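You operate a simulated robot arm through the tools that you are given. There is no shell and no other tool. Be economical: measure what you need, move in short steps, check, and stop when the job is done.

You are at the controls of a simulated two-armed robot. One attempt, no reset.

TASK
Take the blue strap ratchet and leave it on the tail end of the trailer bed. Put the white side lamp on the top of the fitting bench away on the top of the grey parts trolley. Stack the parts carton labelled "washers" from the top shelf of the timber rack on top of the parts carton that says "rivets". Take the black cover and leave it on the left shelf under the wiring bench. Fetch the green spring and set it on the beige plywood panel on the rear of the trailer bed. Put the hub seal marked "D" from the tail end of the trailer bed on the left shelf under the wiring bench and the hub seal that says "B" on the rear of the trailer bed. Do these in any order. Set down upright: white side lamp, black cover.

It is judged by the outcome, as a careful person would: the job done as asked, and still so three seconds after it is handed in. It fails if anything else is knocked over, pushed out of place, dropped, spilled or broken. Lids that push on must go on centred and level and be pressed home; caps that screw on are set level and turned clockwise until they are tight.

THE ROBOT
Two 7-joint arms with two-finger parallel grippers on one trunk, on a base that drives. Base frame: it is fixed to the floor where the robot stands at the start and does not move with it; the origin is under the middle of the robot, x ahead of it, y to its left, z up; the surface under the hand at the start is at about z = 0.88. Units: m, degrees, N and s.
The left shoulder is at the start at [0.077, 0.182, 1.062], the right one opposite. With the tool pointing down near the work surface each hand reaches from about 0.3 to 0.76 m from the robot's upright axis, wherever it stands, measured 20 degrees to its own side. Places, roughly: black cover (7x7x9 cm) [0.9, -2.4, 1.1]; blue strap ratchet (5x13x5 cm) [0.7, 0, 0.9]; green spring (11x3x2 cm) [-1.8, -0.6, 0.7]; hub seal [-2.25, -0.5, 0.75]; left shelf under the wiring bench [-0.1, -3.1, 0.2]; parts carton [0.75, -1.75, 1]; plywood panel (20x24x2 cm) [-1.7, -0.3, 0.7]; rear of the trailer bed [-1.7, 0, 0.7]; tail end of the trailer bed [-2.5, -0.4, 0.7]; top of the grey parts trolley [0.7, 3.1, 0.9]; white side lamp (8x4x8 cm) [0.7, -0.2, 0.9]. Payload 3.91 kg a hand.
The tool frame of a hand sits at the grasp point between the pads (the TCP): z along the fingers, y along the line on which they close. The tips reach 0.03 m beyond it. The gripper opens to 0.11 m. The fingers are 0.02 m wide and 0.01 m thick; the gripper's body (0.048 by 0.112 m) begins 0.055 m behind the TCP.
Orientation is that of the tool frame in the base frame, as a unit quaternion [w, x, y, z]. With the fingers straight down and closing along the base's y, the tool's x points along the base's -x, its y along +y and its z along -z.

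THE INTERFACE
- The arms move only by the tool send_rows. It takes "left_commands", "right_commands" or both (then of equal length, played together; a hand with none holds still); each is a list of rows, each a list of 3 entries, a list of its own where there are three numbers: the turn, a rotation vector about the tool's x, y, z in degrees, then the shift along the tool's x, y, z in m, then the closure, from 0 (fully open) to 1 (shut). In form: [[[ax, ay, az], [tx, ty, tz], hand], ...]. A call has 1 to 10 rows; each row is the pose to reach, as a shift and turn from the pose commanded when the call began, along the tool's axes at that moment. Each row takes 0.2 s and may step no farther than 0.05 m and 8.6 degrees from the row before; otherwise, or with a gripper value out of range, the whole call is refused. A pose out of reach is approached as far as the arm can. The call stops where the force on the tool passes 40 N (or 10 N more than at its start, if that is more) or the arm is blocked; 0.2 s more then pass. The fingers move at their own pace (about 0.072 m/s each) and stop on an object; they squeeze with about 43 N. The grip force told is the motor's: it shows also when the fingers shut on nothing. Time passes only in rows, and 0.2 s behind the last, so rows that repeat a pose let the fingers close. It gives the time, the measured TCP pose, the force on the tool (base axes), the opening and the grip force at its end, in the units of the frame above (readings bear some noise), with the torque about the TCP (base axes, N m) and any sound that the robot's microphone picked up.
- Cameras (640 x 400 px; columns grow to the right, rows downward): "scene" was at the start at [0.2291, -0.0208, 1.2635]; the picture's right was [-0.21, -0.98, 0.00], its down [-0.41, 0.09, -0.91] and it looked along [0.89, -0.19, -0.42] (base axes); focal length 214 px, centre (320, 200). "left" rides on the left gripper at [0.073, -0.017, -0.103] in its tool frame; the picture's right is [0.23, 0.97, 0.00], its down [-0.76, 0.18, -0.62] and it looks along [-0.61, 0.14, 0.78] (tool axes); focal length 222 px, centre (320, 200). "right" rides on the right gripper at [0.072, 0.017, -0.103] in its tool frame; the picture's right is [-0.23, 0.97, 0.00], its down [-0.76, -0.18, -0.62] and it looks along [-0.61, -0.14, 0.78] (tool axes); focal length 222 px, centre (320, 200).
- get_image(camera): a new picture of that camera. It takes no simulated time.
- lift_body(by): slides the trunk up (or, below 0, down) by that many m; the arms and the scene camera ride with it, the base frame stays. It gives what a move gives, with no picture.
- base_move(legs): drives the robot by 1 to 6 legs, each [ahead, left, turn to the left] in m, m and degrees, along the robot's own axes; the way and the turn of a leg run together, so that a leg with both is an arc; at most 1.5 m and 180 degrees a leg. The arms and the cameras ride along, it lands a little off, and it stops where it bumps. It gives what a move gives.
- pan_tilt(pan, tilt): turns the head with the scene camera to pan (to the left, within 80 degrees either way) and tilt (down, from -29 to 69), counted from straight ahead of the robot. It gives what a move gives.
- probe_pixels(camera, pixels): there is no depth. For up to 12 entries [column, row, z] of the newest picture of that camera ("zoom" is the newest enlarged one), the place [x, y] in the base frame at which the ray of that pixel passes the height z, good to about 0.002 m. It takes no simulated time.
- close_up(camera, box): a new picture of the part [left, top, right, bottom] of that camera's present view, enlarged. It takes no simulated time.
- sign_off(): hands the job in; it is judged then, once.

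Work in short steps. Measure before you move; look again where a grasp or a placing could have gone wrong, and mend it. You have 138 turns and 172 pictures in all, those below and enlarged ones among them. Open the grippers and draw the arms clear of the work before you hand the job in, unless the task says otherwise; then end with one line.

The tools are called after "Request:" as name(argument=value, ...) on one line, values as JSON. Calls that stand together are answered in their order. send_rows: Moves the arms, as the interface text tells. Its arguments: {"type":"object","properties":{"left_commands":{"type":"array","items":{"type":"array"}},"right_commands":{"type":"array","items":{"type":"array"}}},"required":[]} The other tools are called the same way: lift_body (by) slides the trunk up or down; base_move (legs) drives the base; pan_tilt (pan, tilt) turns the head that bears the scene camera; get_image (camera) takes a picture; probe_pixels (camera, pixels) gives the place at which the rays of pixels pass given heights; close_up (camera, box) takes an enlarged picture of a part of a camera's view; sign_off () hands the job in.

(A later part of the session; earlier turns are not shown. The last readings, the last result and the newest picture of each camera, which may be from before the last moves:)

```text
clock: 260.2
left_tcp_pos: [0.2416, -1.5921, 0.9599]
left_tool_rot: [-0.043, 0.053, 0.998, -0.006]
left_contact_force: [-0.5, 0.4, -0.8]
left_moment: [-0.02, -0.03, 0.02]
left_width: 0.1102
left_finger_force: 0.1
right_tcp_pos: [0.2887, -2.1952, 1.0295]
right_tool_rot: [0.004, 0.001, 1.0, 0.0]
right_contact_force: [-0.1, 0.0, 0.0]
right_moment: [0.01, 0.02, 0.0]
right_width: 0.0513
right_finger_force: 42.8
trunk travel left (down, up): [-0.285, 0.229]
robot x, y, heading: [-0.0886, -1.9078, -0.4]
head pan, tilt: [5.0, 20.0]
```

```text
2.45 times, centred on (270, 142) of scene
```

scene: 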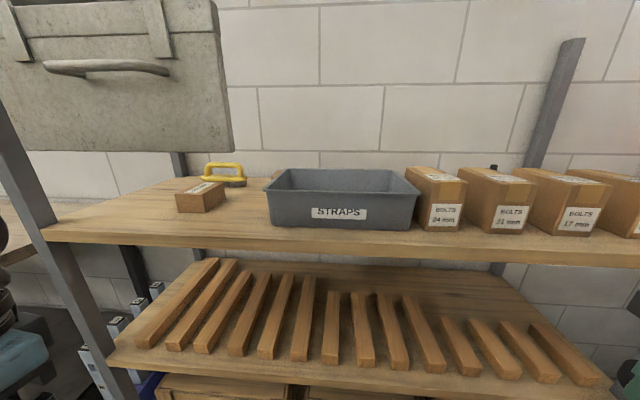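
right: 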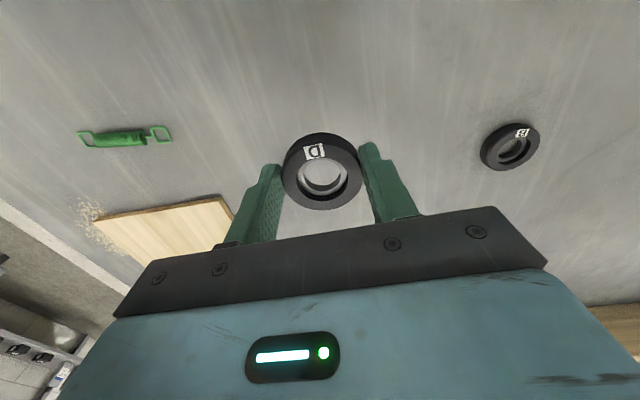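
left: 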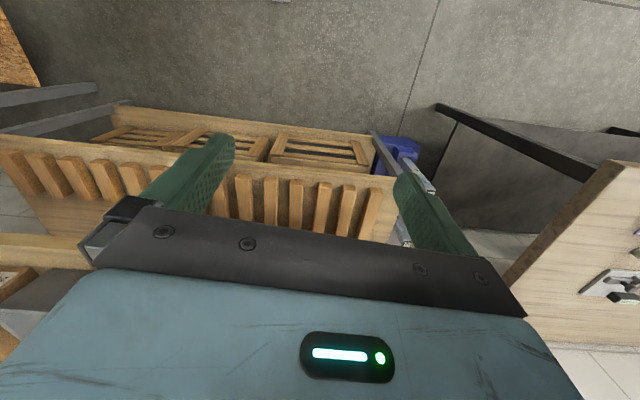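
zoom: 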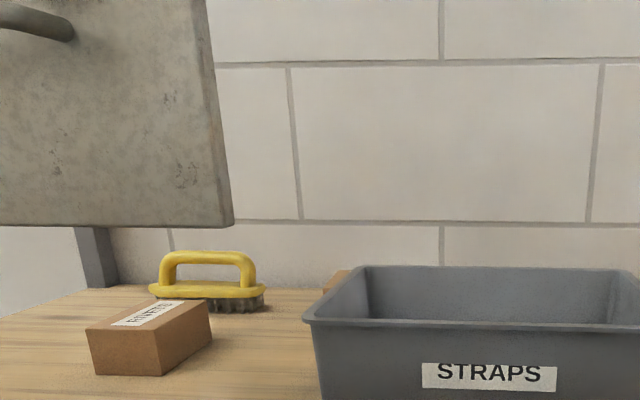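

Triangulating sheet bottom corner and rivets carton corners with this view.

Request:
probe_pixels(camera="zoom", pixels=[[95, 373, 0.95], [95, 373, 1.0], [162, 376, 0.95], [162, 376, 1.0], [320, 399, 1.0], [233, 222, 1.1], [233, 222, 1.15], [212, 335, 1.0], [148, 299, 1.04], [265, 300, 1.0], [155, 300, 1.0], [320, 290, 1.03]])

Request:
probe_pixels(camera="scene", pixels=[[273, 226, 0.95], [273, 226, 1.0], [272, 226, 1.02], [42, 228, 1.0], [42, 228, 0.95], [433, 231, 0.95], [433, 231, 1.0], [433, 231, 1.02]])

```text
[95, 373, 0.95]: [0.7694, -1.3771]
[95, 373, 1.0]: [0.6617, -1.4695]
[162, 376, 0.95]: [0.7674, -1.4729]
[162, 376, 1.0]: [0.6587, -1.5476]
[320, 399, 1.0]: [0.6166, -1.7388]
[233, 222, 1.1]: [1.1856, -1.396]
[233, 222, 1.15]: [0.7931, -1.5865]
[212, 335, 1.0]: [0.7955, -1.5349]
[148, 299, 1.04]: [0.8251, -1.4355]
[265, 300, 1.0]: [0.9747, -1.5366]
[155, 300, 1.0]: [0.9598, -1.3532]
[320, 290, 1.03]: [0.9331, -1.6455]
```

```text
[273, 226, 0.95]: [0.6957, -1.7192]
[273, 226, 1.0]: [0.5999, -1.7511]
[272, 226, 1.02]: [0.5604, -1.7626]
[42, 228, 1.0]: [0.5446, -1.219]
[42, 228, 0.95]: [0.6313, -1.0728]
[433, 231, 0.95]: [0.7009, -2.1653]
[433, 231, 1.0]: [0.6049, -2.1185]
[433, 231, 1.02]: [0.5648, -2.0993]
```

Triangulation: shelf z≈1.026, sheet bottom ≈1.195 at x≈0.44, sheet right edge y≈-1.757. I tilt up to measure the front bar.

Request:
pan_tilt(pan=-15, tilt=-5)

Request:
get_image(camera="scene")

```text
clock: 261.1
left_tcp_pos: [0.2421, -1.593, 0.9605]
left_tool_rot: [-0.044, 0.053, 0.998, -0.008]
left_contact_force: [-0.7, -0.1, 0.1]
left_moment: [0.01, -0.01, -0.07]
left_width: 0.1098
left_finger_force: 0.1
right_tcp_pos: [0.2881, -2.1945, 1.029]
right_tool_rot: [0.002, 0.003, 1.0, 0.0]
right_contact_force: [0.3, -0.1, -0.7]
right_moment: [-0.02, -0.01, 0.02]
right_width: 0.0517
right_finger_force: 42.6
trunk travel left (down, up): [-0.285, 0.229]
robot x, y, heading: [-0.0876, -1.9055, -0.1]
head pan, tilt: [-15.0, -5.0]
```

```text
87 pictures are left
```

scene: 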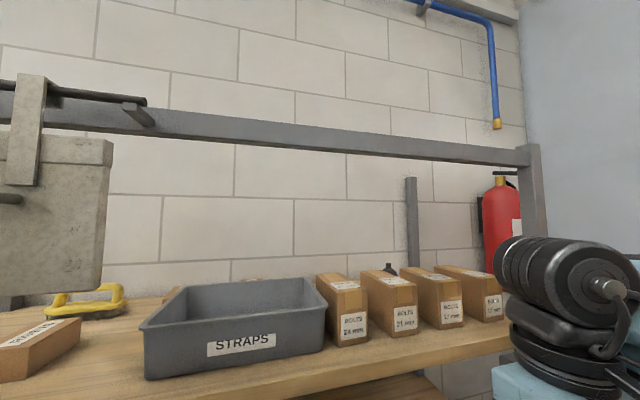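

Probe bar's lower edge at several heights (it should be at x≈0.54).

Request:
probe_pixels(camera="scene", pixels=[[320, 143, 1.4], [320, 143, 1.45], [320, 143, 1.5], [320, 121, 1.45], [320, 121, 1.5], [450, 160, 1.4], [450, 160, 1.45], [318, 277, 1.1], [318, 277, 1.13], [363, 345, 1.03], [367, 290, 1.1], [367, 290, 1.13]])

```text
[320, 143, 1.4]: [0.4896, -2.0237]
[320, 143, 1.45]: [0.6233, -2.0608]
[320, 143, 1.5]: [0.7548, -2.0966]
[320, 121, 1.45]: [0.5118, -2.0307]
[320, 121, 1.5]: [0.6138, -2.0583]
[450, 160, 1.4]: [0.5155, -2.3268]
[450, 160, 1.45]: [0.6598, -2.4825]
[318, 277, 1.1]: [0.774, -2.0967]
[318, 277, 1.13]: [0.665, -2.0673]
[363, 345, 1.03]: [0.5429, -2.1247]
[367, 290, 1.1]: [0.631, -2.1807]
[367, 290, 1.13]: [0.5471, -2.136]
```

Bar bottom ≈1.415; BOLTS cartons are 0.545–0.67 deep in x with tops at 1.13, so a vertical hand at TCP≈1.165 can pass between. I'll raise the trunk fully, level and tuck the hands, and turn so the left hand faces the cover.

Request:
lift_body(by=0.225)

Request:
send_rows(left_commands=[[[-0.3, -1.6, 0], [0, -0.03, 0], 0], [[-0.6, -3.2, 0], [0, -0.06, 0], 0], [[-0.95, -4.9, 0], [0, -0.09, 0.01], 0], [[-0.95, -4.9, 0], [0, -0.12, 0.02], 0], [[-0.95, -4.9, 0], [0, -0.15, 0.024], 0]], right_commands=[[[0, 0, 0], [0.02, 0, 0], 1], [[0, 0, 0], [0.04, 0, 0], 1], [[0, 0, 0], [0.06, 0.01, 0], 1], [[0, 0, 0], [0.07, 0.02, 0], 1], [[0, 0, 0], [0.07, 0.03, 0], 1]])

Request:
base_move(legs=[[0.1, -0.23, 0], [0, 0, -32]])

Request:
pan_tilt(pan=5, tilt=28)

Request:
get_image(camera="scene")

```text
clock: 263.5
left_tcp_pos: [0.2417, -1.5923, 1.1839]
left_tool_rot: [-0.045, 0.052, 0.998, -0.007]
left_contact_force: [-0.2, 0.3, 0.4]
left_moment: [0.03, -0.03, 0.01]
left_width: 0.11
left_finger_force: 0.1
right_tcp_pos: [0.2893, -2.1959, 1.2538]
right_tool_rot: [0.002, 0.002, 1.0, 0.0]
right_contact_force: [-0.5, 0.0, -0.6]
right_moment: [-0.05, 0.05, -0.02]
right_width: 0.0517
right_finger_force: 43.3
trunk travel left (down, up): [-0.51, 0.004]
robot x, y, heading: [-0.0919, -1.9046, -0.4]
head pan, tilt: [-15.0, -5.0]
```

```text
clock: 264.7
left_tcp_pos: [0.2234, -1.7436, 1.1623]
left_tool_rot: [0.0, 0.054, 0.999, -0.001]
left_contact_force: [1.1, 0.2, -0.1]
left_moment: [0.01, 0.01, -0.01]
left_width: 0.1101
left_finger_force: 0.0
right_tcp_pos: [0.2191, -2.1661, 1.2531]
right_tool_rot: [0.003, 0.002, 1.0, 0.001]
right_contact_force: [1.0, -0.6, -0.9]
right_moment: [0.0, 0.01, -0.02]
right_width: 0.0511
right_finger_force: 43.6
trunk travel left (down, up): [-0.51, 0.004]
robot x, y, heading: [-0.0879, -1.9051, -0.5]
head pan, tilt: [-15.0, -5.0]
```

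```text
clock: 268.8
left_tcp_pos: [0.3618, -2.1586, 1.1623]
left_tool_rot: [-0.001, 0.324, 0.946, -0.001]
left_contact_force: [0.5, 0.6, -0.1]
left_moment: [-0.02, 0.01, 0.0]
left_width: 0.1099
left_finger_force: 0.1
right_tcp_pos: [0.1355, -2.5166, 1.2529]
right_tool_rot: [0.004, 0.275, 0.961, 0.0]
right_contact_force: [-0.3, 0.4, -0.2]
right_moment: [0.03, 0.02, 0.02]
right_width: 0.0515
right_finger_force: 43.0
trunk travel left (down, up): [-0.51, 0.004]
robot x, y, heading: [0.0115, -2.1324, -32.1]
head pan, tilt: [-15.0, -5.0]
```

```text
clock: 269.8
left_tcp_pos: [0.3615, -2.1582, 1.1623]
left_tool_rot: [-0.001, 0.325, 0.946, -0.001]
left_contact_force: [1.0, 0.1, 0.1]
left_moment: [-0.03, -0.02, 0.02]
left_width: 0.1104
left_finger_force: 0.1
right_tcp_pos: [0.1354, -2.5167, 1.2531]
right_tool_rot: [0.004, 0.275, 0.962, 0.0]
right_contact_force: [0.1, 0.5, 0.3]
right_moment: [-0.02, -0.02, -0.01]
right_width: 0.0517
right_finger_force: 42.5
trunk travel left (down, up): [-0.51, 0.004]
robot x, y, heading: [0.0092, -2.1305, -32.1]
head pan, tilt: [5.0, 28.0]
```

```text
86 pictures are left
```

scene: 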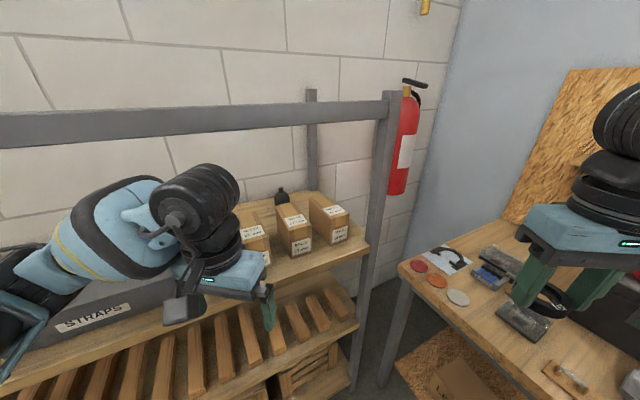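

The cover is at (282,196). Enlarge and probe its position.

Request:
close_up(camera="scene", box=[220, 150, 380, 260])

Request:
probe_pixels(camera="scene", pixels=[[281, 190, 1.115], [281, 197, 1.09], [290, 252, 1.03], [312, 250, 1.03], [275, 207, 1.13], [300, 204, 1.13], [365, 248, 1.03], [240, 118, 1.415]])

```text
3.64 times, centred on (300, 205) of scene
```

zoom: 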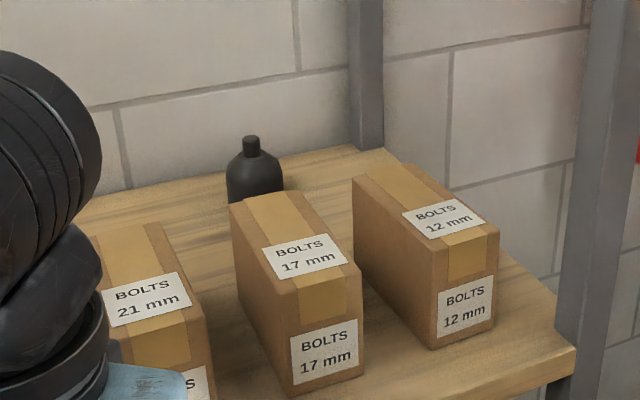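

```text
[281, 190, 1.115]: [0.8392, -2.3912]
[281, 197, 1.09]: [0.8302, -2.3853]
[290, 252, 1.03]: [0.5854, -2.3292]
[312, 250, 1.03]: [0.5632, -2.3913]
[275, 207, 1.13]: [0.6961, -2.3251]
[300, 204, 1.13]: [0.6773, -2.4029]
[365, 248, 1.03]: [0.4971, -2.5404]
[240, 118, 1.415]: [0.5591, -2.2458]
```

Cover axis ≈(0.857,-2.39). Drive 0.12 m forward, and set the left hand at z 1.168.

Request:
base_move(legs=[[0.12, 0, 0]])

Request:
send_rows(left_commands=[[[0, 0, 0], [0, 0, -0.006], 0], [[0, 0, 0], [0, 0, -0.006], 0]])

Request:
get_image(camera="scene")

Request:
get_image(camera="left")

```text
clock: 271.0
left_tcp_pos: [0.4618, -2.2216, 1.1626]
left_tool_rot: [-0.001, 0.324, 0.946, -0.001]
left_contact_force: [-0.4, -0.9, 0.5]
left_moment: [0.02, 0.02, 0.0]
left_width: 0.1101
left_finger_force: 0.1
right_tcp_pos: [0.2362, -2.5776, 1.2535]
right_tool_rot: [0.004, 0.273, 0.962, -0.001]
right_contact_force: [-0.1, -0.3, 0.1]
right_moment: [-0.02, -0.01, 0.02]
right_width: 0.0515
right_finger_force: 43.0
trunk travel left (down, up): [-0.51, 0.004]
robot x, y, heading: [0.1132, -2.1955, -32.0]
head pan, tilt: [5.0, 28.0]
```

```text
clock: 271.6
left_tcp_pos: [0.4643, -2.2213, 1.1692]
left_tool_rot: [-0.002, 0.324, 0.946, -0.001]
left_contact_force: [-0.8, 1.2, -0.2]
left_moment: [0.0, 0.04, 0.01]
left_width: 0.1102
left_finger_force: 0.1
right_tcp_pos: [0.2374, -2.5793, 1.2526]
right_tool_rot: [0.003, 0.275, 0.962, 0.0]
right_contact_force: [0.6, 0.5, -1.1]
right_moment: [0.01, -0.02, -0.02]
right_width: 0.0514
right_finger_force: 43.1
trunk travel left (down, up): [-0.51, 0.004]
robot x, y, heading: [0.1109, -2.1974, -32.0]
head pan, tilt: [5.0, 28.0]
```

```text
84 pictures are left
```

scene: 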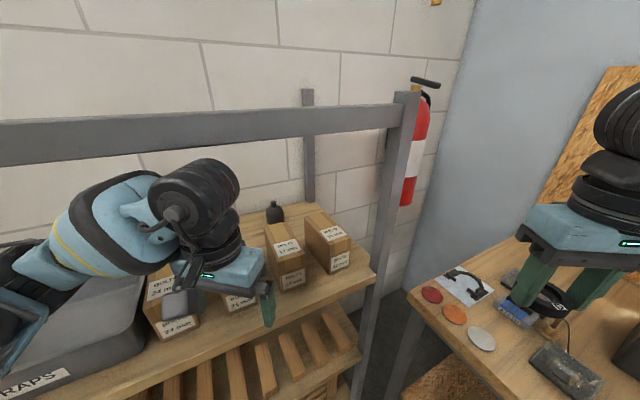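

```text
83 pictures are left
```

left: 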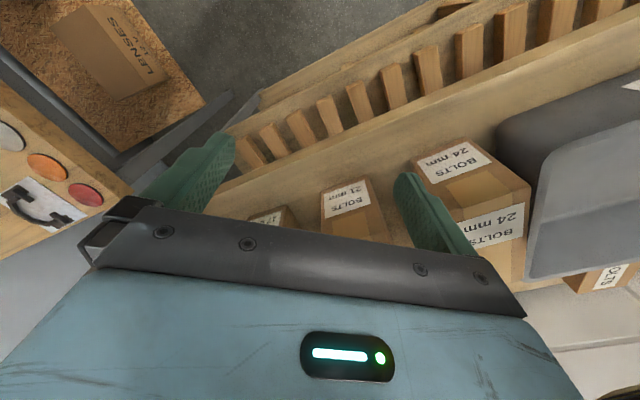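

Advance toward the cover under the bar, first six steps, then look.

Request:
send_rows(left_commands=[[[0, 0, 0], [-0.041, 0.011, 0], 0], [[0, 0, 0], [-0.083, 0.021, 0], 0], [[0, 0, 0], [-0.124, 0.032, 0], 0], [[0, 0, 0], [-0.166, 0.043, 0], 0], [[0, 0, 0], [-0.207, 0.053, 0], 0], [[0, 0, 0], [-0.248, 0.064, 0], 0]])

Request:
get_image(camera="scene")

Request:
get_image(camera="left")

```text
clock: 273.0
left_tcp_pos: [0.6995, -2.3243, 1.1692]
left_tool_rot: [-0.001, 0.325, 0.946, 0.0]
left_contact_force: [0.2, -0.7, 0.3]
left_moment: [0.02, 0.0, 0.0]
left_width: 0.1101
left_finger_force: 0.0
right_tcp_pos: [0.2361, -2.5803, 1.2525]
right_tool_rot: [0.003, 0.274, 0.962, 0.001]
right_contact_force: [-1.1, 0.8, -0.1]
right_moment: [0.02, 0.01, 0.03]
right_width: 0.0514
right_finger_force: 43.4
trunk travel left (down, up): [-0.51, 0.004]
robot x, y, heading: [0.1167, -2.1952, -32.1]
head pan, tilt: [5.0, 28.0]
```

```text
82 pictures are left
```

scene: 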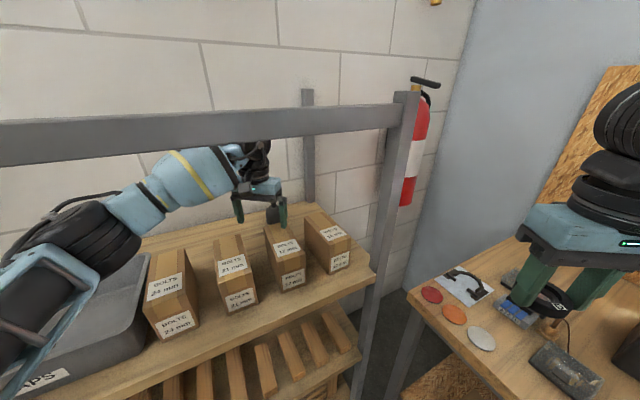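

```text
81 pictures are left
```

left: 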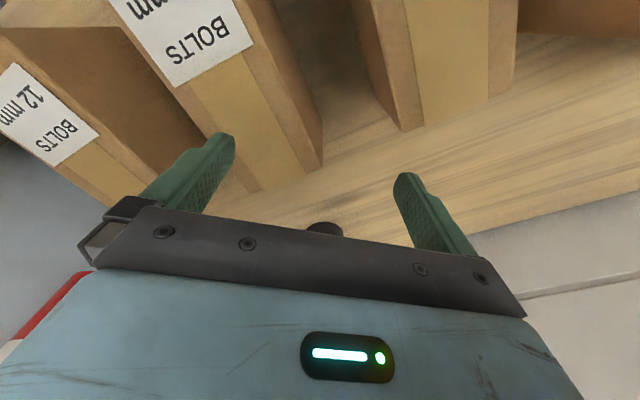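

Inside without contact; the cover's neck shows at (324,228). Probe it.

Request:
probe_pixels(camera="left", pixels=[[324, 226, 1.116], [405, 175, 1.14], [235, 140, 1.14]])

Request:
probe_pixels(camera="scene", pixels=[[272, 207, 1.116], [272, 210, 1.1]])

```text
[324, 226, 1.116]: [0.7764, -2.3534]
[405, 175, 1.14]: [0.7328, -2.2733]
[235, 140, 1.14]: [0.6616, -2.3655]
```

```text
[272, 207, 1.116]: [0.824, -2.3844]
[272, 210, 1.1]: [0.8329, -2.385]
```

That edge fits the dome of a cover centred at ≈(0.857,-2.39). Continue forward.

Request:
send_rows(left_commands=[[[0, 0, 0], [-0.041, 0.011, 0], 0], [[0, 0, 0], [-0.083, 0.022, 0], 0], [[0, 0, 0], [-0.124, 0.033, 0], 0], [[0, 0, 0], [-0.155, 0.042, 0], 0], [[0, 0, 0], [-0.155, 0.042, 0], 0]])

Request:
get_image(camera="left")

Request:
get_image(camera="scene")

```text
clock: 274.2
left_tcp_pos: [0.7764, -2.3397, 1.1611]
left_tool_rot: [0.0, 0.325, 0.946, -0.001]
left_contact_force: [0.0, -0.1, 0.4]
left_moment: [0.01, 0.02, -0.03]
left_width: 0.11
left_finger_force: 0.0
left hand out of reach, approached as far as the arm can: row 2, 3, 4, 5
right_tcp_pos: [0.2368, -2.5795, 1.2532]
right_tool_rot: [0.004, 0.274, 0.962, -0.001]
right_contact_force: [0.1, -0.1, -1.2]
right_moment: [-0.02, 0.02, -0.03]
right_width: 0.0512
right_finger_force: 43.4
trunk travel left (down, up): [-0.51, 0.004]
robot x, y, heading: [0.1136, -2.196, -32.0]
head pan, tilt: [5.0, 28.0]
```

```text
80 pictures are left
```

left: 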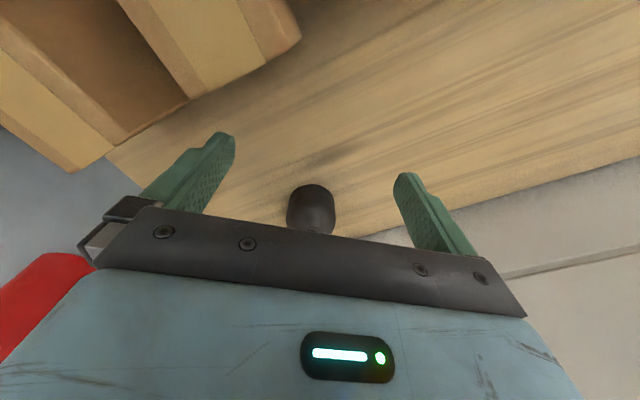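

```text
79 pictures are left
```

scene: 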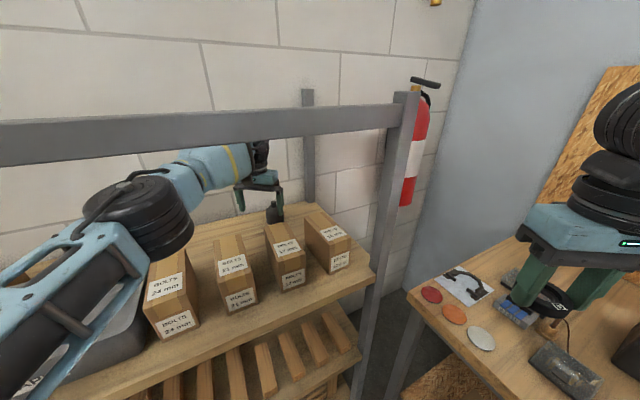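

Reach ended 0.09 m short; the base has room, so I drive 0.08 m forward.

Request:
base_move(legs=[[0.08, 0, 0]])

Request:
get_image(camera="left")

```text
clock: 275.3
left_tcp_pos: [0.8439, -2.3789, 1.1616]
left_tool_rot: [0.001, 0.323, 0.946, -0.001]
left_contact_force: [0.3, -0.4, -0.5]
left_moment: [0.04, 0.03, 0.01]
left_width: 0.11
left_finger_force: 0.0
right_tcp_pos: [0.3028, -2.6217, 1.2531]
right_tool_rot: [0.004, 0.273, 0.962, 0.0]
right_contact_force: [-0.3, 0.2, -0.1]
right_moment: [0.01, 0.02, 0.0]
right_width: 0.0516
right_finger_force: 43.1
trunk travel left (down, up): [-0.51, 0.004]
robot x, y, heading: [0.178, -2.2358, -32.1]
head pan, tilt: [5.0, 28.0]
```

```text
78 pictures are left
```

left: 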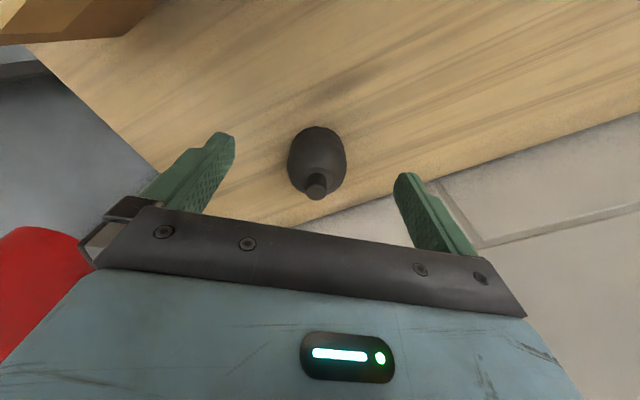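

The whole cover is visible: neck top at (317,186). Probe.

Request:
probe_pixels(camera="left", pixels=[[317, 186, 1.116], [317, 153, 1.04], [288, 155, 1.05], [347, 155, 1.05], [317, 127, 1.03]])

```text
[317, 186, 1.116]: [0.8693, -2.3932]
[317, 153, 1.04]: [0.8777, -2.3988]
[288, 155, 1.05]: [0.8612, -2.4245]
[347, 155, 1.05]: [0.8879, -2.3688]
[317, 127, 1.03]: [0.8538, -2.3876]
```

To be sure what pose counts as commanded after the clipped move, I send a null row and read the pose.

Request:
send_rows(left_commands=[[[0, 0, 0], [0, 0, 0], 0], [[0, 0, 0], [0, 0, 0], 0]])

```text
clock: 275.9
left_tcp_pos: [0.8441, -2.3806, 1.1606]
left_tool_rot: [0.001, 0.323, 0.946, -0.001]
left_contact_force: [-0.5, 0.7, -0.4]
left_moment: [0.06, 0.02, 0.0]
left_width: 0.11
left_finger_force: 0.1
right_tcp_pos: [0.3043, -2.6209, 1.2544]
right_tool_rot: [0.004, 0.273, 0.962, 0.0]
right_contact_force: [0.2, -1.4, -0.3]
right_moment: [0.01, 0.05, 0.01]
right_width: 0.0518
right_finger_force: 43.0
trunk travel left (down, up): [-0.51, 0.004]
robot x, y, heading: [0.1793, -2.2395, -32.0]
head pan, tilt: [5.0, 28.0]
```

Commanded equals measured. Descend around the cover and slide 3 cm forward to centre on it.

Request:
send_rows(left_commands=[[[0, 0, 0], [0, 0.002, 0.03], 0], [[0, 0, 0], [-0.005, 0.004, 0.06], 0], [[0, 0, 0], [-0.015, 0.004, 0.086], 0], [[0, 0, 0], [-0.024, 0.004, 0.088], 0], [[0, 0, 0], [-0.0325, 0.004, 0.088], 0], [[0, 0, 0], [-0.0325, 0.004, 0.088], 0]])

Request:
get_image(camera="left")

```text
clock: 277.3
left_tcp_pos: [0.8531, -2.3777, 1.0749]
left_tool_rot: [0.002, 0.322, 0.947, -0.001]
left_contact_force: [0.1, 0.8, -0.4]
left_moment: [0.0, 0.03, 0.02]
left_width: 0.1102
left_finger_force: 0.0
left hand out of reach, approached as far as the arm can: row 3, 4, 5, 6
right_tcp_pos: [0.305, -2.6216, 1.2544]
right_tool_rot: [0.004, 0.274, 0.962, 0.0]
right_contact_force: [-0.3, 0.0, 0.1]
right_moment: [0.03, 0.0, -0.01]
right_width: 0.0513
right_finger_force: 43.0
trunk travel left (down, up): [-0.51, 0.004]
robot x, y, heading: [0.1789, -2.2364, -31.7]
head pan, tilt: [5.0, 28.0]
```

```text
77 pictures are left
```

left: 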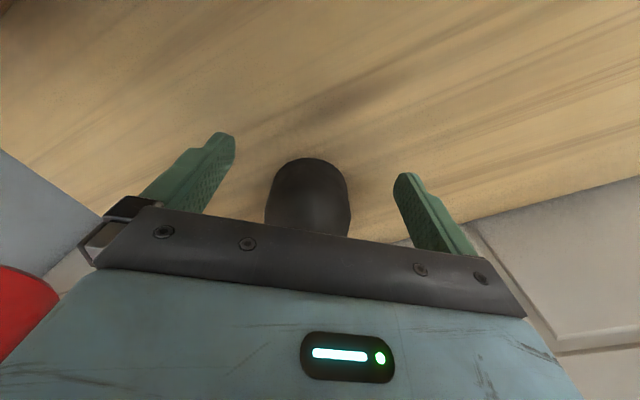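

Nearly: the base gives the last 2.5 cm.

Request:
base_move(legs=[[0.027, 0, 0]])

Request:
get_image(camera="left")

```text
clock: 278.1
left_tcp_pos: [0.8734, -2.3901, 1.0758]
left_tool_rot: [0.003, 0.323, 0.946, -0.002]
left_contact_force: [-0.2, -0.5, 0.6]
left_moment: [-0.05, -0.04, -0.01]
left_width: 0.1102
left_finger_force: 0.0
right_tcp_pos: [0.3234, -2.6334, 1.256]
right_tool_rot: [0.005, 0.272, 0.962, -0.001]
right_contact_force: [-0.5, 0.2, -0.4]
right_moment: [0.0, -0.01, -0.02]
right_width: 0.0515
right_finger_force: 42.9
trunk travel left (down, up): [-0.51, 0.004]
robot x, y, heading: [0.2001, -2.249, -31.9]
head pan, tilt: [5.0, 28.0]
```

```text
76 pictures are left
```

left: 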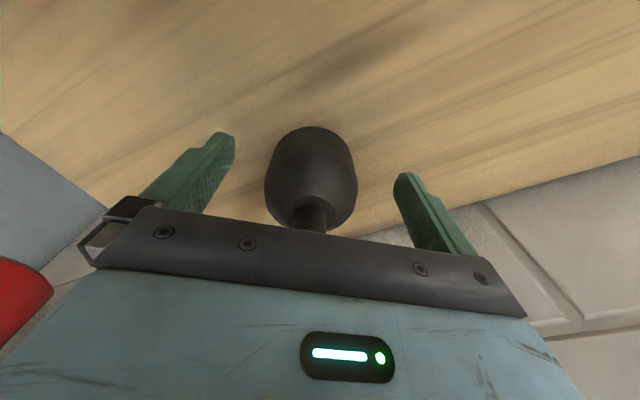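

The cover is centred. To exit I need it held low, so I lower to z≈1.064 and grip, then lift a little to test.

Request:
send_rows(left_commands=[[[0, 0, 0], [0, 0, 0.006], 0], [[0, 0, 0], [0, 0, 0.011], 0], [[0, 0, 0], [0, 0, 0.011], 0.4], [[0, 0, 0], [0, 0, 0.011], 0.8], [[0, 0, 0], [0, 0, 0.011], 1], [[0, 0, 0], [0, 0, 0.011], 1], [[0, 0, 0], [0, 0, 0.011], 1]])

Request:
get_image(camera="left")

```text
clock: 279.7
left_tcp_pos: [0.8747, -2.3919, 1.0639]
left_tool_rot: [0.002, 0.322, 0.947, -0.002]
left_contact_force: [-0.5, -0.3, -0.6]
left_moment: [0.0, 0.0, 0.01]
left_width: 0.0643
left_finger_force: 43.0
right_tcp_pos: [0.3248, -2.6352, 1.2531]
right_tool_rot: [0.005, 0.273, 0.962, -0.001]
right_contact_force: [0.3, -0.5, 0.1]
right_moment: [-0.01, 0.01, 0.02]
right_width: 0.0516
right_finger_force: 43.0
trunk travel left (down, up): [-0.51, 0.004]
robot x, y, heading: [0.2052, -2.2461, -31.7]
head pan, tilt: [5.0, 28.0]
```

```text
75 pictures are left
```

left: 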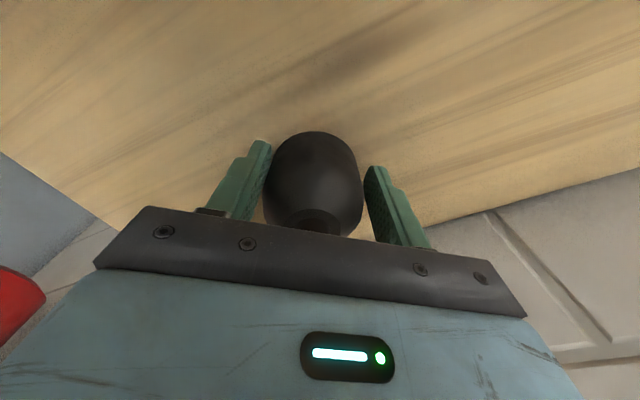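

Cover gripped (0.064 m). Lift to z≈1.16, drawing back 2 cm.

Request:
send_rows(left_commands=[[[0, 0, 0], [0.005, 0, -0.03], 1], [[0, 0, 0], [0.015, 0, -0.06], 1], [[0, 0, 0], [0.025, 0, -0.085], 1], [[0, 0, 0], [0.03, 0, -0.098], 1], [[0, 0, 0], [0.03, 0, -0.098], 1]])

Request:
get_image(camera="scene")

Request:
get_image(camera="left")

```text
clock: 280.9
left_tcp_pos: [0.8508, -2.3729, 1.1607]
left_tool_rot: [0.001, 0.322, 0.947, -0.001]
left_contact_force: [0.0, -0.3, -0.5]
left_moment: [0.02, 0.0, 0.01]
left_width: 0.0609
left_finger_force: 42.7
right_tcp_pos: [0.3259, -2.6345, 1.2537]
right_tool_rot: [0.004, 0.273, 0.962, 0.001]
right_contact_force: [-0.4, -0.8, 0.0]
right_moment: [0.03, -0.01, -0.02]
right_width: 0.0514
right_finger_force: 43.4
trunk travel left (down, up): [-0.51, 0.004]
robot x, y, heading: [0.2027, -2.2535, -32.1]
head pan, tilt: [5.0, 28.0]
```

```text
74 pictures are left
```

scene: 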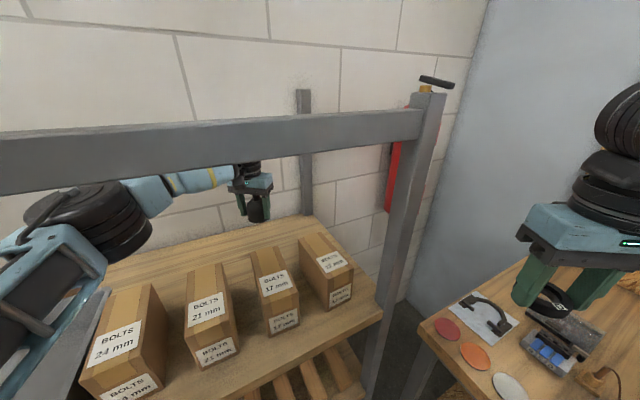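

```text
73 pictures are left
```

left: 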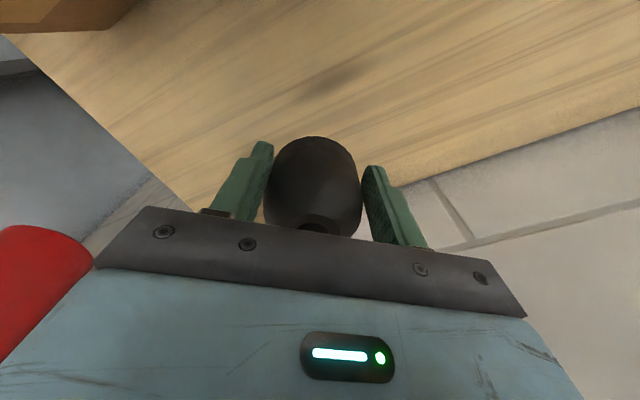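

Passing over the tall cartons would leave too little room under the bar, so I'll swing the hand behind them by turning the base left ~30° until it faces the lower bin, then back out. First tuck the right hand.

Request:
send_rows(right_commands=[[[0, 0, 0], [0.03, 0, 0], 1], [[0, 0, 0], [0.06, 0, 0], 1], [[0, 0, 0], [0.08, 0, 0], 1]])

Request:
base_move(legs=[[0, 0, 15]])

Request:
get_image(camera="scene")

Request:
get_image(camera="left")

```text
clock: 281.7
left_tcp_pos: [0.8518, -2.3729, 1.1607]
left_tool_rot: [0.001, 0.322, 0.947, -0.002]
left_contact_force: [-0.9, 0.4, -0.5]
left_moment: [-0.01, 0.04, -0.01]
left_width: 0.0611
left_finger_force: 43.5
right_tcp_pos: [0.2569, -2.5916, 1.2544]
right_tool_rot: [0.003, 0.274, 0.962, 0.0]
right_contact_force: [-0.1, 0.7, -0.8]
right_moment: [0.02, 0.02, 0.02]
right_width: 0.0516
right_finger_force: 43.2
trunk travel left (down, up): [-0.51, 0.004]
robot x, y, heading: [0.198, -2.2514, -31.7]
head pan, tilt: [5.0, 28.0]
```

```text
clock: 283.0
left_tcp_pos: [0.8597, -2.202, 1.1602]
left_tool_rot: [0.001, 0.198, 0.98, -0.002]
left_contact_force: [0.4, -0.4, -0.8]
left_moment: [-0.01, 0.02, 0.0]
left_width: 0.0609
left_finger_force: 42.9
right_tcp_pos: [0.3422, -2.5656, 1.2534]
right_tool_rot: [0.006, 0.147, 0.989, 0.0]
right_contact_force: [-0.7, -0.5, -0.8]
right_moment: [0.0, 0.04, -0.02]
right_width: 0.0514
right_finger_force: 43.1
trunk travel left (down, up): [-0.51, 0.004]
robot x, y, heading: [0.2023, -2.2494, -17.2]
head pan, tilt: [5.0, 28.0]
```

```text
72 pictures are left
```

scene: 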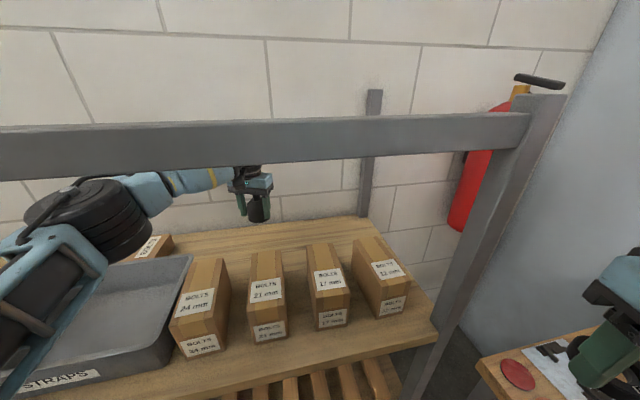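

```text
71 pictures are left
```

left: 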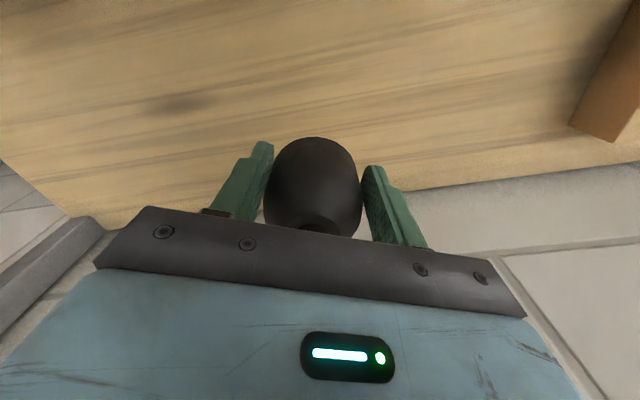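

Probe the bin edge, BOLTS 24 carton's left edge and the small carton before the second half of the swing.

Request:
probe_pixels(camera="scene", pixels=[[174, 241, 1.08], [172, 320, 1.13], [196, 262, 1.13], [192, 256, 1.1], [195, 255, 1.08], [178, 368, 1.1], [130, 255, 1.09], [160, 232, 1.08]])

```text
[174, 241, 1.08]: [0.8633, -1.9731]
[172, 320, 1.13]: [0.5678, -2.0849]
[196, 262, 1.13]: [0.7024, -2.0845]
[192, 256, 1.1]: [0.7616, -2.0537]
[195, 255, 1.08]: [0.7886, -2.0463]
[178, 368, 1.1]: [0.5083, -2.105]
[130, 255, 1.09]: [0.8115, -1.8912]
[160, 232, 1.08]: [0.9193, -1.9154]
```

Clear: bin's right rim at y≈-2.05, small carton top ≈1.08. Turn 17° more.

Request:
base_move(legs=[[0, 0, 17]])

Request:
get_image(camera="scene")

Request:
get_image(camera="left")

```text
clock: 284.4
left_tcp_pos: [0.8179, -2.0114, 1.1606]
left_tool_rot: [0.002, 0.051, 0.999, 0.0]
left_contact_force: [-0.3, 0.2, -1.0]
left_moment: [0.02, 0.02, 0.02]
left_width: 0.0609
left_finger_force: 42.9
right_tcp_pos: [0.4285, -2.511, 1.253]
right_tool_rot: [0.003, -0.002, 1.0, 0.001]
right_contact_force: [0.2, 0.2, -1.0]
right_moment: [-0.02, -0.02, -0.02]
right_width: 0.0517
right_finger_force: 42.8
trunk travel left (down, up): [-0.51, 0.004]
robot x, y, heading: [0.2014, -2.2534, -0.1]
head pan, tilt: [5.0, 28.0]
```

```text
70 pictures are left
```

scene: 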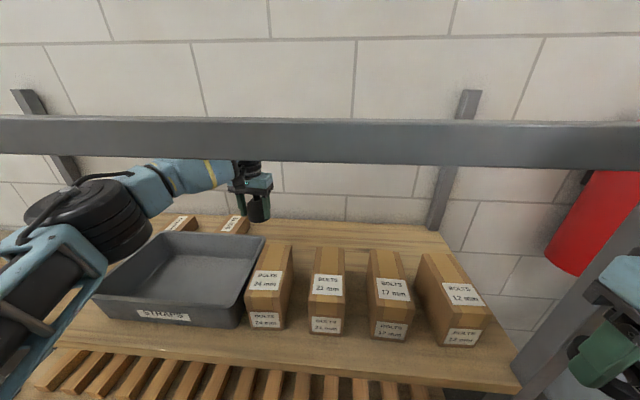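

```text
69 pictures are left
```

left: 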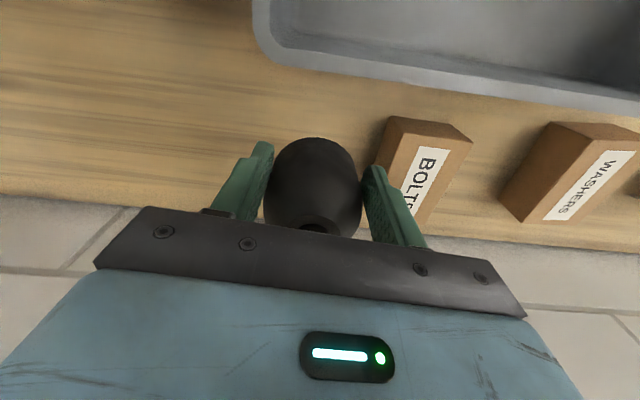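

Well placed. Back the base straight out 0.4 m.

Request:
probe_pixels(camera="left", pixels=[[551, 122, 1.085], [638, 150, 1.085], [545, 221, 1.085], [505, 197, 1.085], [385, 120, 1.085], [473, 142, 1.085], [425, 220, 1.085], [258, 40, 1.1]])

Request:
base_move(legs=[[-0.4, 0, 0]])

Request:
get_image(camera="scene")

```text
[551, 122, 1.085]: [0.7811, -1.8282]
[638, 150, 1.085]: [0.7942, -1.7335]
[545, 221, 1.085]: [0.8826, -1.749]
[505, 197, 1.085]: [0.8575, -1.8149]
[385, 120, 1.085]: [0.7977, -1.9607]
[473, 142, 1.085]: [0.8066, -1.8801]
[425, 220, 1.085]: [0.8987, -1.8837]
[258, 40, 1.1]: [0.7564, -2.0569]
```

```text
clock: 286.8
left_tcp_pos: [0.425, -2.0132, 1.1596]
left_tool_rot: [0.002, 0.05, 0.999, -0.001]
left_contact_force: [0.1, 0.1, -0.6]
left_moment: [0.02, 0.03, 0.0]
left_width: 0.0606
left_finger_force: 42.8
right_tcp_pos: [0.0362, -2.5108, 1.2527]
right_tool_rot: [0.003, -0.002, 1.0, 0.0]
right_contact_force: [0.0, 0.1, -0.5]
right_moment: [-0.01, 0.0, -0.02]
right_width: 0.0516
right_finger_force: 42.9
trunk travel left (down, up): [-0.51, 0.004]
robot x, y, heading: [-0.1929, -2.2521, 0.0]
head pan, tilt: [5.0, 28.0]
```

```text
68 pictures are left
```

scene: 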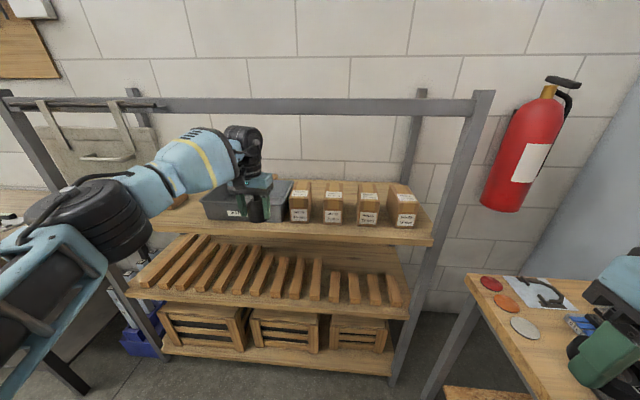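

Cover is out, nothing disturbed. Drive clear, turn to the wiring bench, and lower the trunk fully.

Request:
base_move(legs=[[-0.25, 0, 0], [0, 0.35, 0], [0, 0, -90], [0, 0.29, 0]])

Request:
lift_body(by=-0.505)

Request:
pan_tilt(pan=0, tilt=25)

Request:
get_image(camera="scene")

```text
clock: 298.4
left_tcp_pos: [0.0782, -2.5196, 1.1597]
left_tool_rot: [0.001, 0.744, 0.668, -0.002]
left_contact_force: [0.1, -0.1, 0.0]
left_moment: [-0.02, 0.02, 0.0]
left_width: 0.059
left_finger_force: 43.2
right_tcp_pos: [-0.4192, -2.1273, 1.2539]
right_tool_rot: [0.004, 0.708, 0.707, -0.002]
right_contact_force: [0.5, -0.7, 0.1]
right_moment: [0.0, -0.01, -0.03]
right_width: 0.0516
right_finger_force: 43.0
trunk travel left (down, up): [-0.51, 0.004]
robot x, y, heading: [-0.1562, -1.9043, -90.5]
head pan, tilt: [5.0, 28.0]
```

```text
refused: -0.505 is not a number from -0.4 to 0.4
```

```text
clock: 299.1
left_tcp_pos: [0.0795, -2.5193, 1.1604]
left_tool_rot: [0.001, 0.744, 0.668, -0.002]
left_contact_force: [-0.3, -1.0, -0.1]
left_moment: [0.04, -0.02, 0.03]
left_width: 0.0589
left_finger_force: 43.3
right_tcp_pos: [-0.4185, -2.1284, 1.2529]
right_tool_rot: [0.003, 0.708, 0.707, -0.002]
right_contact_force: [0.5, -0.1, -0.6]
right_moment: [0.01, -0.03, 0.0]
right_width: 0.0511
right_finger_force: 43.1
trunk travel left (down, up): [-0.51, 0.004]
robot x, y, heading: [-0.1577, -1.9019, -90.3]
head pan, tilt: [0.0, 25.0]
```

```text
67 pictures are left
```

scene: 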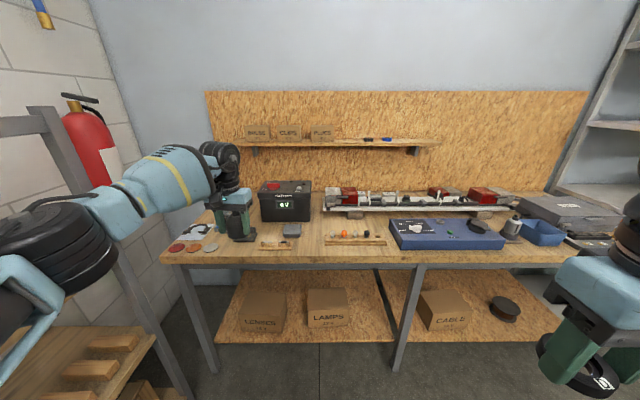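

The trunk step limit is 0.4, so two steps. First probe the bench edge and shelf/boxes in this view.

Request:
probe_pixels(camera="scene", pixels=[[300, 263, 0.87], [165, 260, 0.87], [215, 341, 0.2], [395, 341, 0.2], [310, 326, 0.2], [345, 325, 0.2], [242, 331, 0.2], [283, 331, 0.2], [330, 341, 0.2], [300, 341, 0.2]])

Request:
lift_body(by=-0.3)

Request:
lift_body(by=-0.2)

Request:
get_image(camera="left")

```text
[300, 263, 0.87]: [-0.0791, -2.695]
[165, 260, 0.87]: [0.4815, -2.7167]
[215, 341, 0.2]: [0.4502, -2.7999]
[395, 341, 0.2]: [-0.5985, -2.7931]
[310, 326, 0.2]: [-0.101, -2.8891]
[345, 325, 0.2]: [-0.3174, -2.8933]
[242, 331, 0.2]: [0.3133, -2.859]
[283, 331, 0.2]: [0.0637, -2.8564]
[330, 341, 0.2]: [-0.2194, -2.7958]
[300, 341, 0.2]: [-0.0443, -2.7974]
```

```text
clock: 302.1
left_tcp_pos: [0.0782, -2.5199, 0.8612]
left_tool_rot: [0.0, 0.744, 0.668, -0.002]
left_contact_force: [-0.2, -0.6, -0.9]
left_moment: [-0.01, 0.01, 0.01]
left_width: 0.0583
left_finger_force: 42.7
right_tcp_pos: [-0.4192, -2.1636, 0.9224]
right_tool_rot: [-0.073, 0.704, 0.703, 0.075]
right_contact_force: [-0.1, 0.3, -0.1]
right_moment: [0.04, -0.02, 0.0]
right_width: 0.0515
right_finger_force: 43.3
trunk travel left (down, up): [-0.21, 0.304]
robot x, y, heading: [-0.1599, -1.9027, -90.3]
head pan, tilt: [0.0, 25.0]
```

```text
clock: 304.3
left_tcp_pos: [0.0788, -2.5197, 0.6613]
left_tool_rot: [0.001, 0.744, 0.669, -0.001]
left_contact_force: [-0.6, -0.1, -0.7]
left_moment: [0.03, 0.0, 0.02]
left_width: 0.0584
left_finger_force: 42.6
right_tcp_pos: [-0.4189, -2.2114, 0.6957]
right_tool_rot: [-0.127, 0.696, 0.695, 0.129]
right_contact_force: [0.0, -0.6, 0.2]
right_moment: [-0.04, 0.03, 0.0]
right_width: 0.0514
right_finger_force: 43.1
trunk travel left (down, up): [-0.01, 0.504]
robot x, y, heading: [-0.1564, -1.8989, -90.3]
head pan, tilt: [0.0, 25.0]
```

```text
66 pictures are left
```

left: 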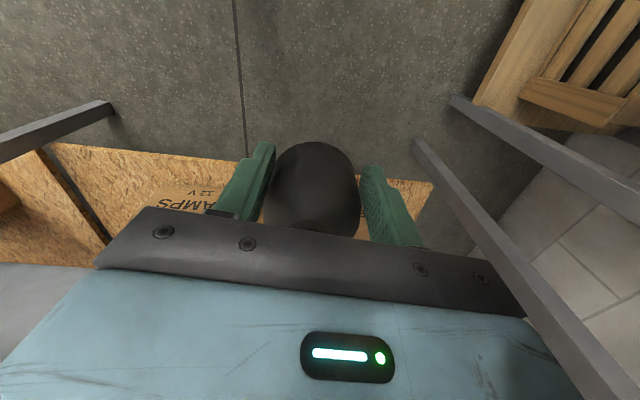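

Shelf measured: front edge y≈-2.80; gap between LENSES and LAMPS x≈-0.10..0.064; free to the right of LAMPS (x<-0.33). I lower and level both hands in front of the bench.

Request:
send_rows(left_commands=[[[0, 0, 0], [0.023, -0.019, 0.033], 1], [[0, 0, 0], [0.046, -0.038, 0.066], 1], [[0, 0, 0], [0.07, -0.057, 0.099], 1], [[0, 0, 0], [0.093, -0.076, 0.132], 1], [[0, 0, 0], [0.116, -0.095, 0.165], 1], [[0, 0, 0], [0.139, -0.1135, 0.2], 1], [[0, 0, 0], [0.139, -0.1135, 0.2], 1]], right_commands=[[[0, -4, 0], [-0.033, 0, 0.027], 1], [[0, -8, 0], [-0.066, 0, 0.054], 1], [[0, -12, 0], [-0.1, 0, 0.081], 1], [[0, -16, 0], [-0.135, 0, 0.108], 1], [[0, -20, 0], [-0.17, 0, 0.136], 1], [[0, -20.9, 0], [-0.2, 0, 0.16], 1], [[0, -20.9, 0], [-0.2165, 0, 0.174], 1]])

Request:
get_image(camera="scene")

```text
clock: 305.9
left_tcp_pos: [-0.0193, -2.3697, 0.46]
left_tool_rot: [0.001, 0.744, 0.668, -0.002]
left_contact_force: [0.2, 0.6, -0.4]
left_moment: [0.0, -0.03, -0.01]
left_width: 0.0582
left_finger_force: 43.0
right_tcp_pos: [-0.4197, -2.3511, 0.4542]
right_tool_rot: [0.001, 0.708, 0.706, 0.002]
right_contact_force: [-0.3, -0.2, -0.5]
right_moment: [0.0, -0.02, -0.02]
right_width: 0.0515
right_finger_force: 43.4
right hand out of reach, approached as far as the arm can: row 1, 2, 3
trunk travel left (down, up): [-0.01, 0.504]
robot x, y, heading: [-0.1556, -1.907, -90.2]
head pan, tilt: [0.0, 25.0]
```

```text
65 pictures are left
```

scene: 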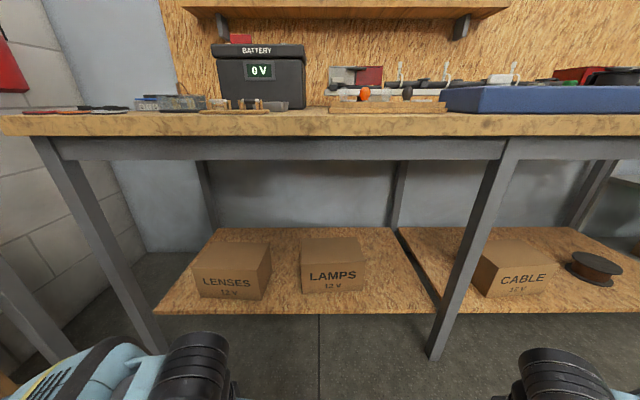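

Clear view. Verify shelf points from here.

Request:
probe_pixels(camera="scene", pixels=[[320, 313, 0.2], [155, 313, 0.2], [435, 312, 0.2], [200, 298, 0.2], [262, 300, 0.2], [303, 293, 0.2], [365, 291, 0.2], [428, 355, 0.0], [280, 135, 0.85]])

```text
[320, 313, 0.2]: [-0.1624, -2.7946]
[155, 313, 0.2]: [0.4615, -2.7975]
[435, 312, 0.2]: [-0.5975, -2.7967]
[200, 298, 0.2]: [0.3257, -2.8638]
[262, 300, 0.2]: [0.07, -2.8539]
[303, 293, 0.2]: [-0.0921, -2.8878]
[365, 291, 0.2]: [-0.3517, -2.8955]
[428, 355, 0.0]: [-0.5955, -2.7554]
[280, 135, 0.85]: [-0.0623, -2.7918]
```

Drive 0.42 m forward under the bench edge.

Request:
base_move(legs=[[0.42, 0, 0]])

Request:
get_image(camera="scene")

Request:
get_image(camera="left")

```text
clock: 308.4
left_tcp_pos: [-0.0183, -2.7829, 0.4604]
left_tool_rot: [0.0, 0.743, 0.669, -0.001]
left_contact_force: [0.4, -0.5, 0.0]
left_moment: [0.02, -0.02, -0.02]
left_width: 0.0581
left_finger_force: 42.8
right_tcp_pos: [-0.4202, -2.7639, 0.4549]
right_tool_rot: [0.001, 0.708, 0.706, 0.002]
right_contact_force: [-0.6, -0.2, -0.7]
right_moment: [-0.01, 0.0, -0.03]
right_width: 0.0516
right_finger_force: 42.4
trunk travel left (down, up): [-0.01, 0.504]
robot x, y, heading: [-0.1586, -2.3162, -90.1]
head pan, tilt: [0.0, 25.0]
```

```text
64 pictures are left
```

scene: 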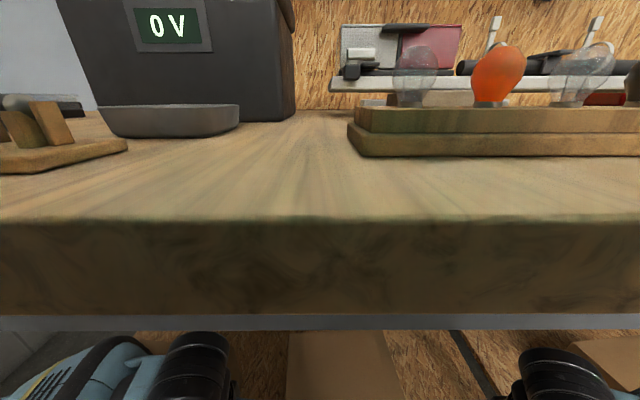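

```text
63 pictures are left
```

left: 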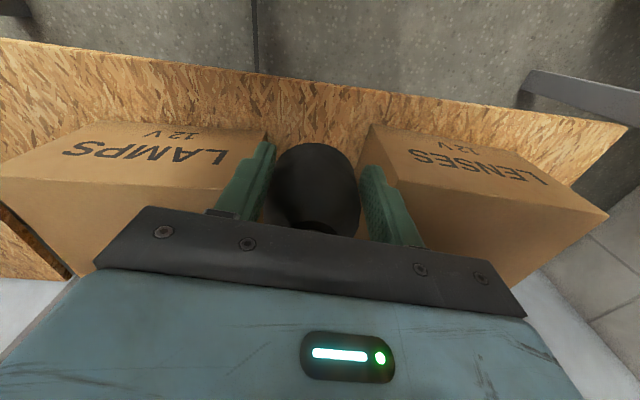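

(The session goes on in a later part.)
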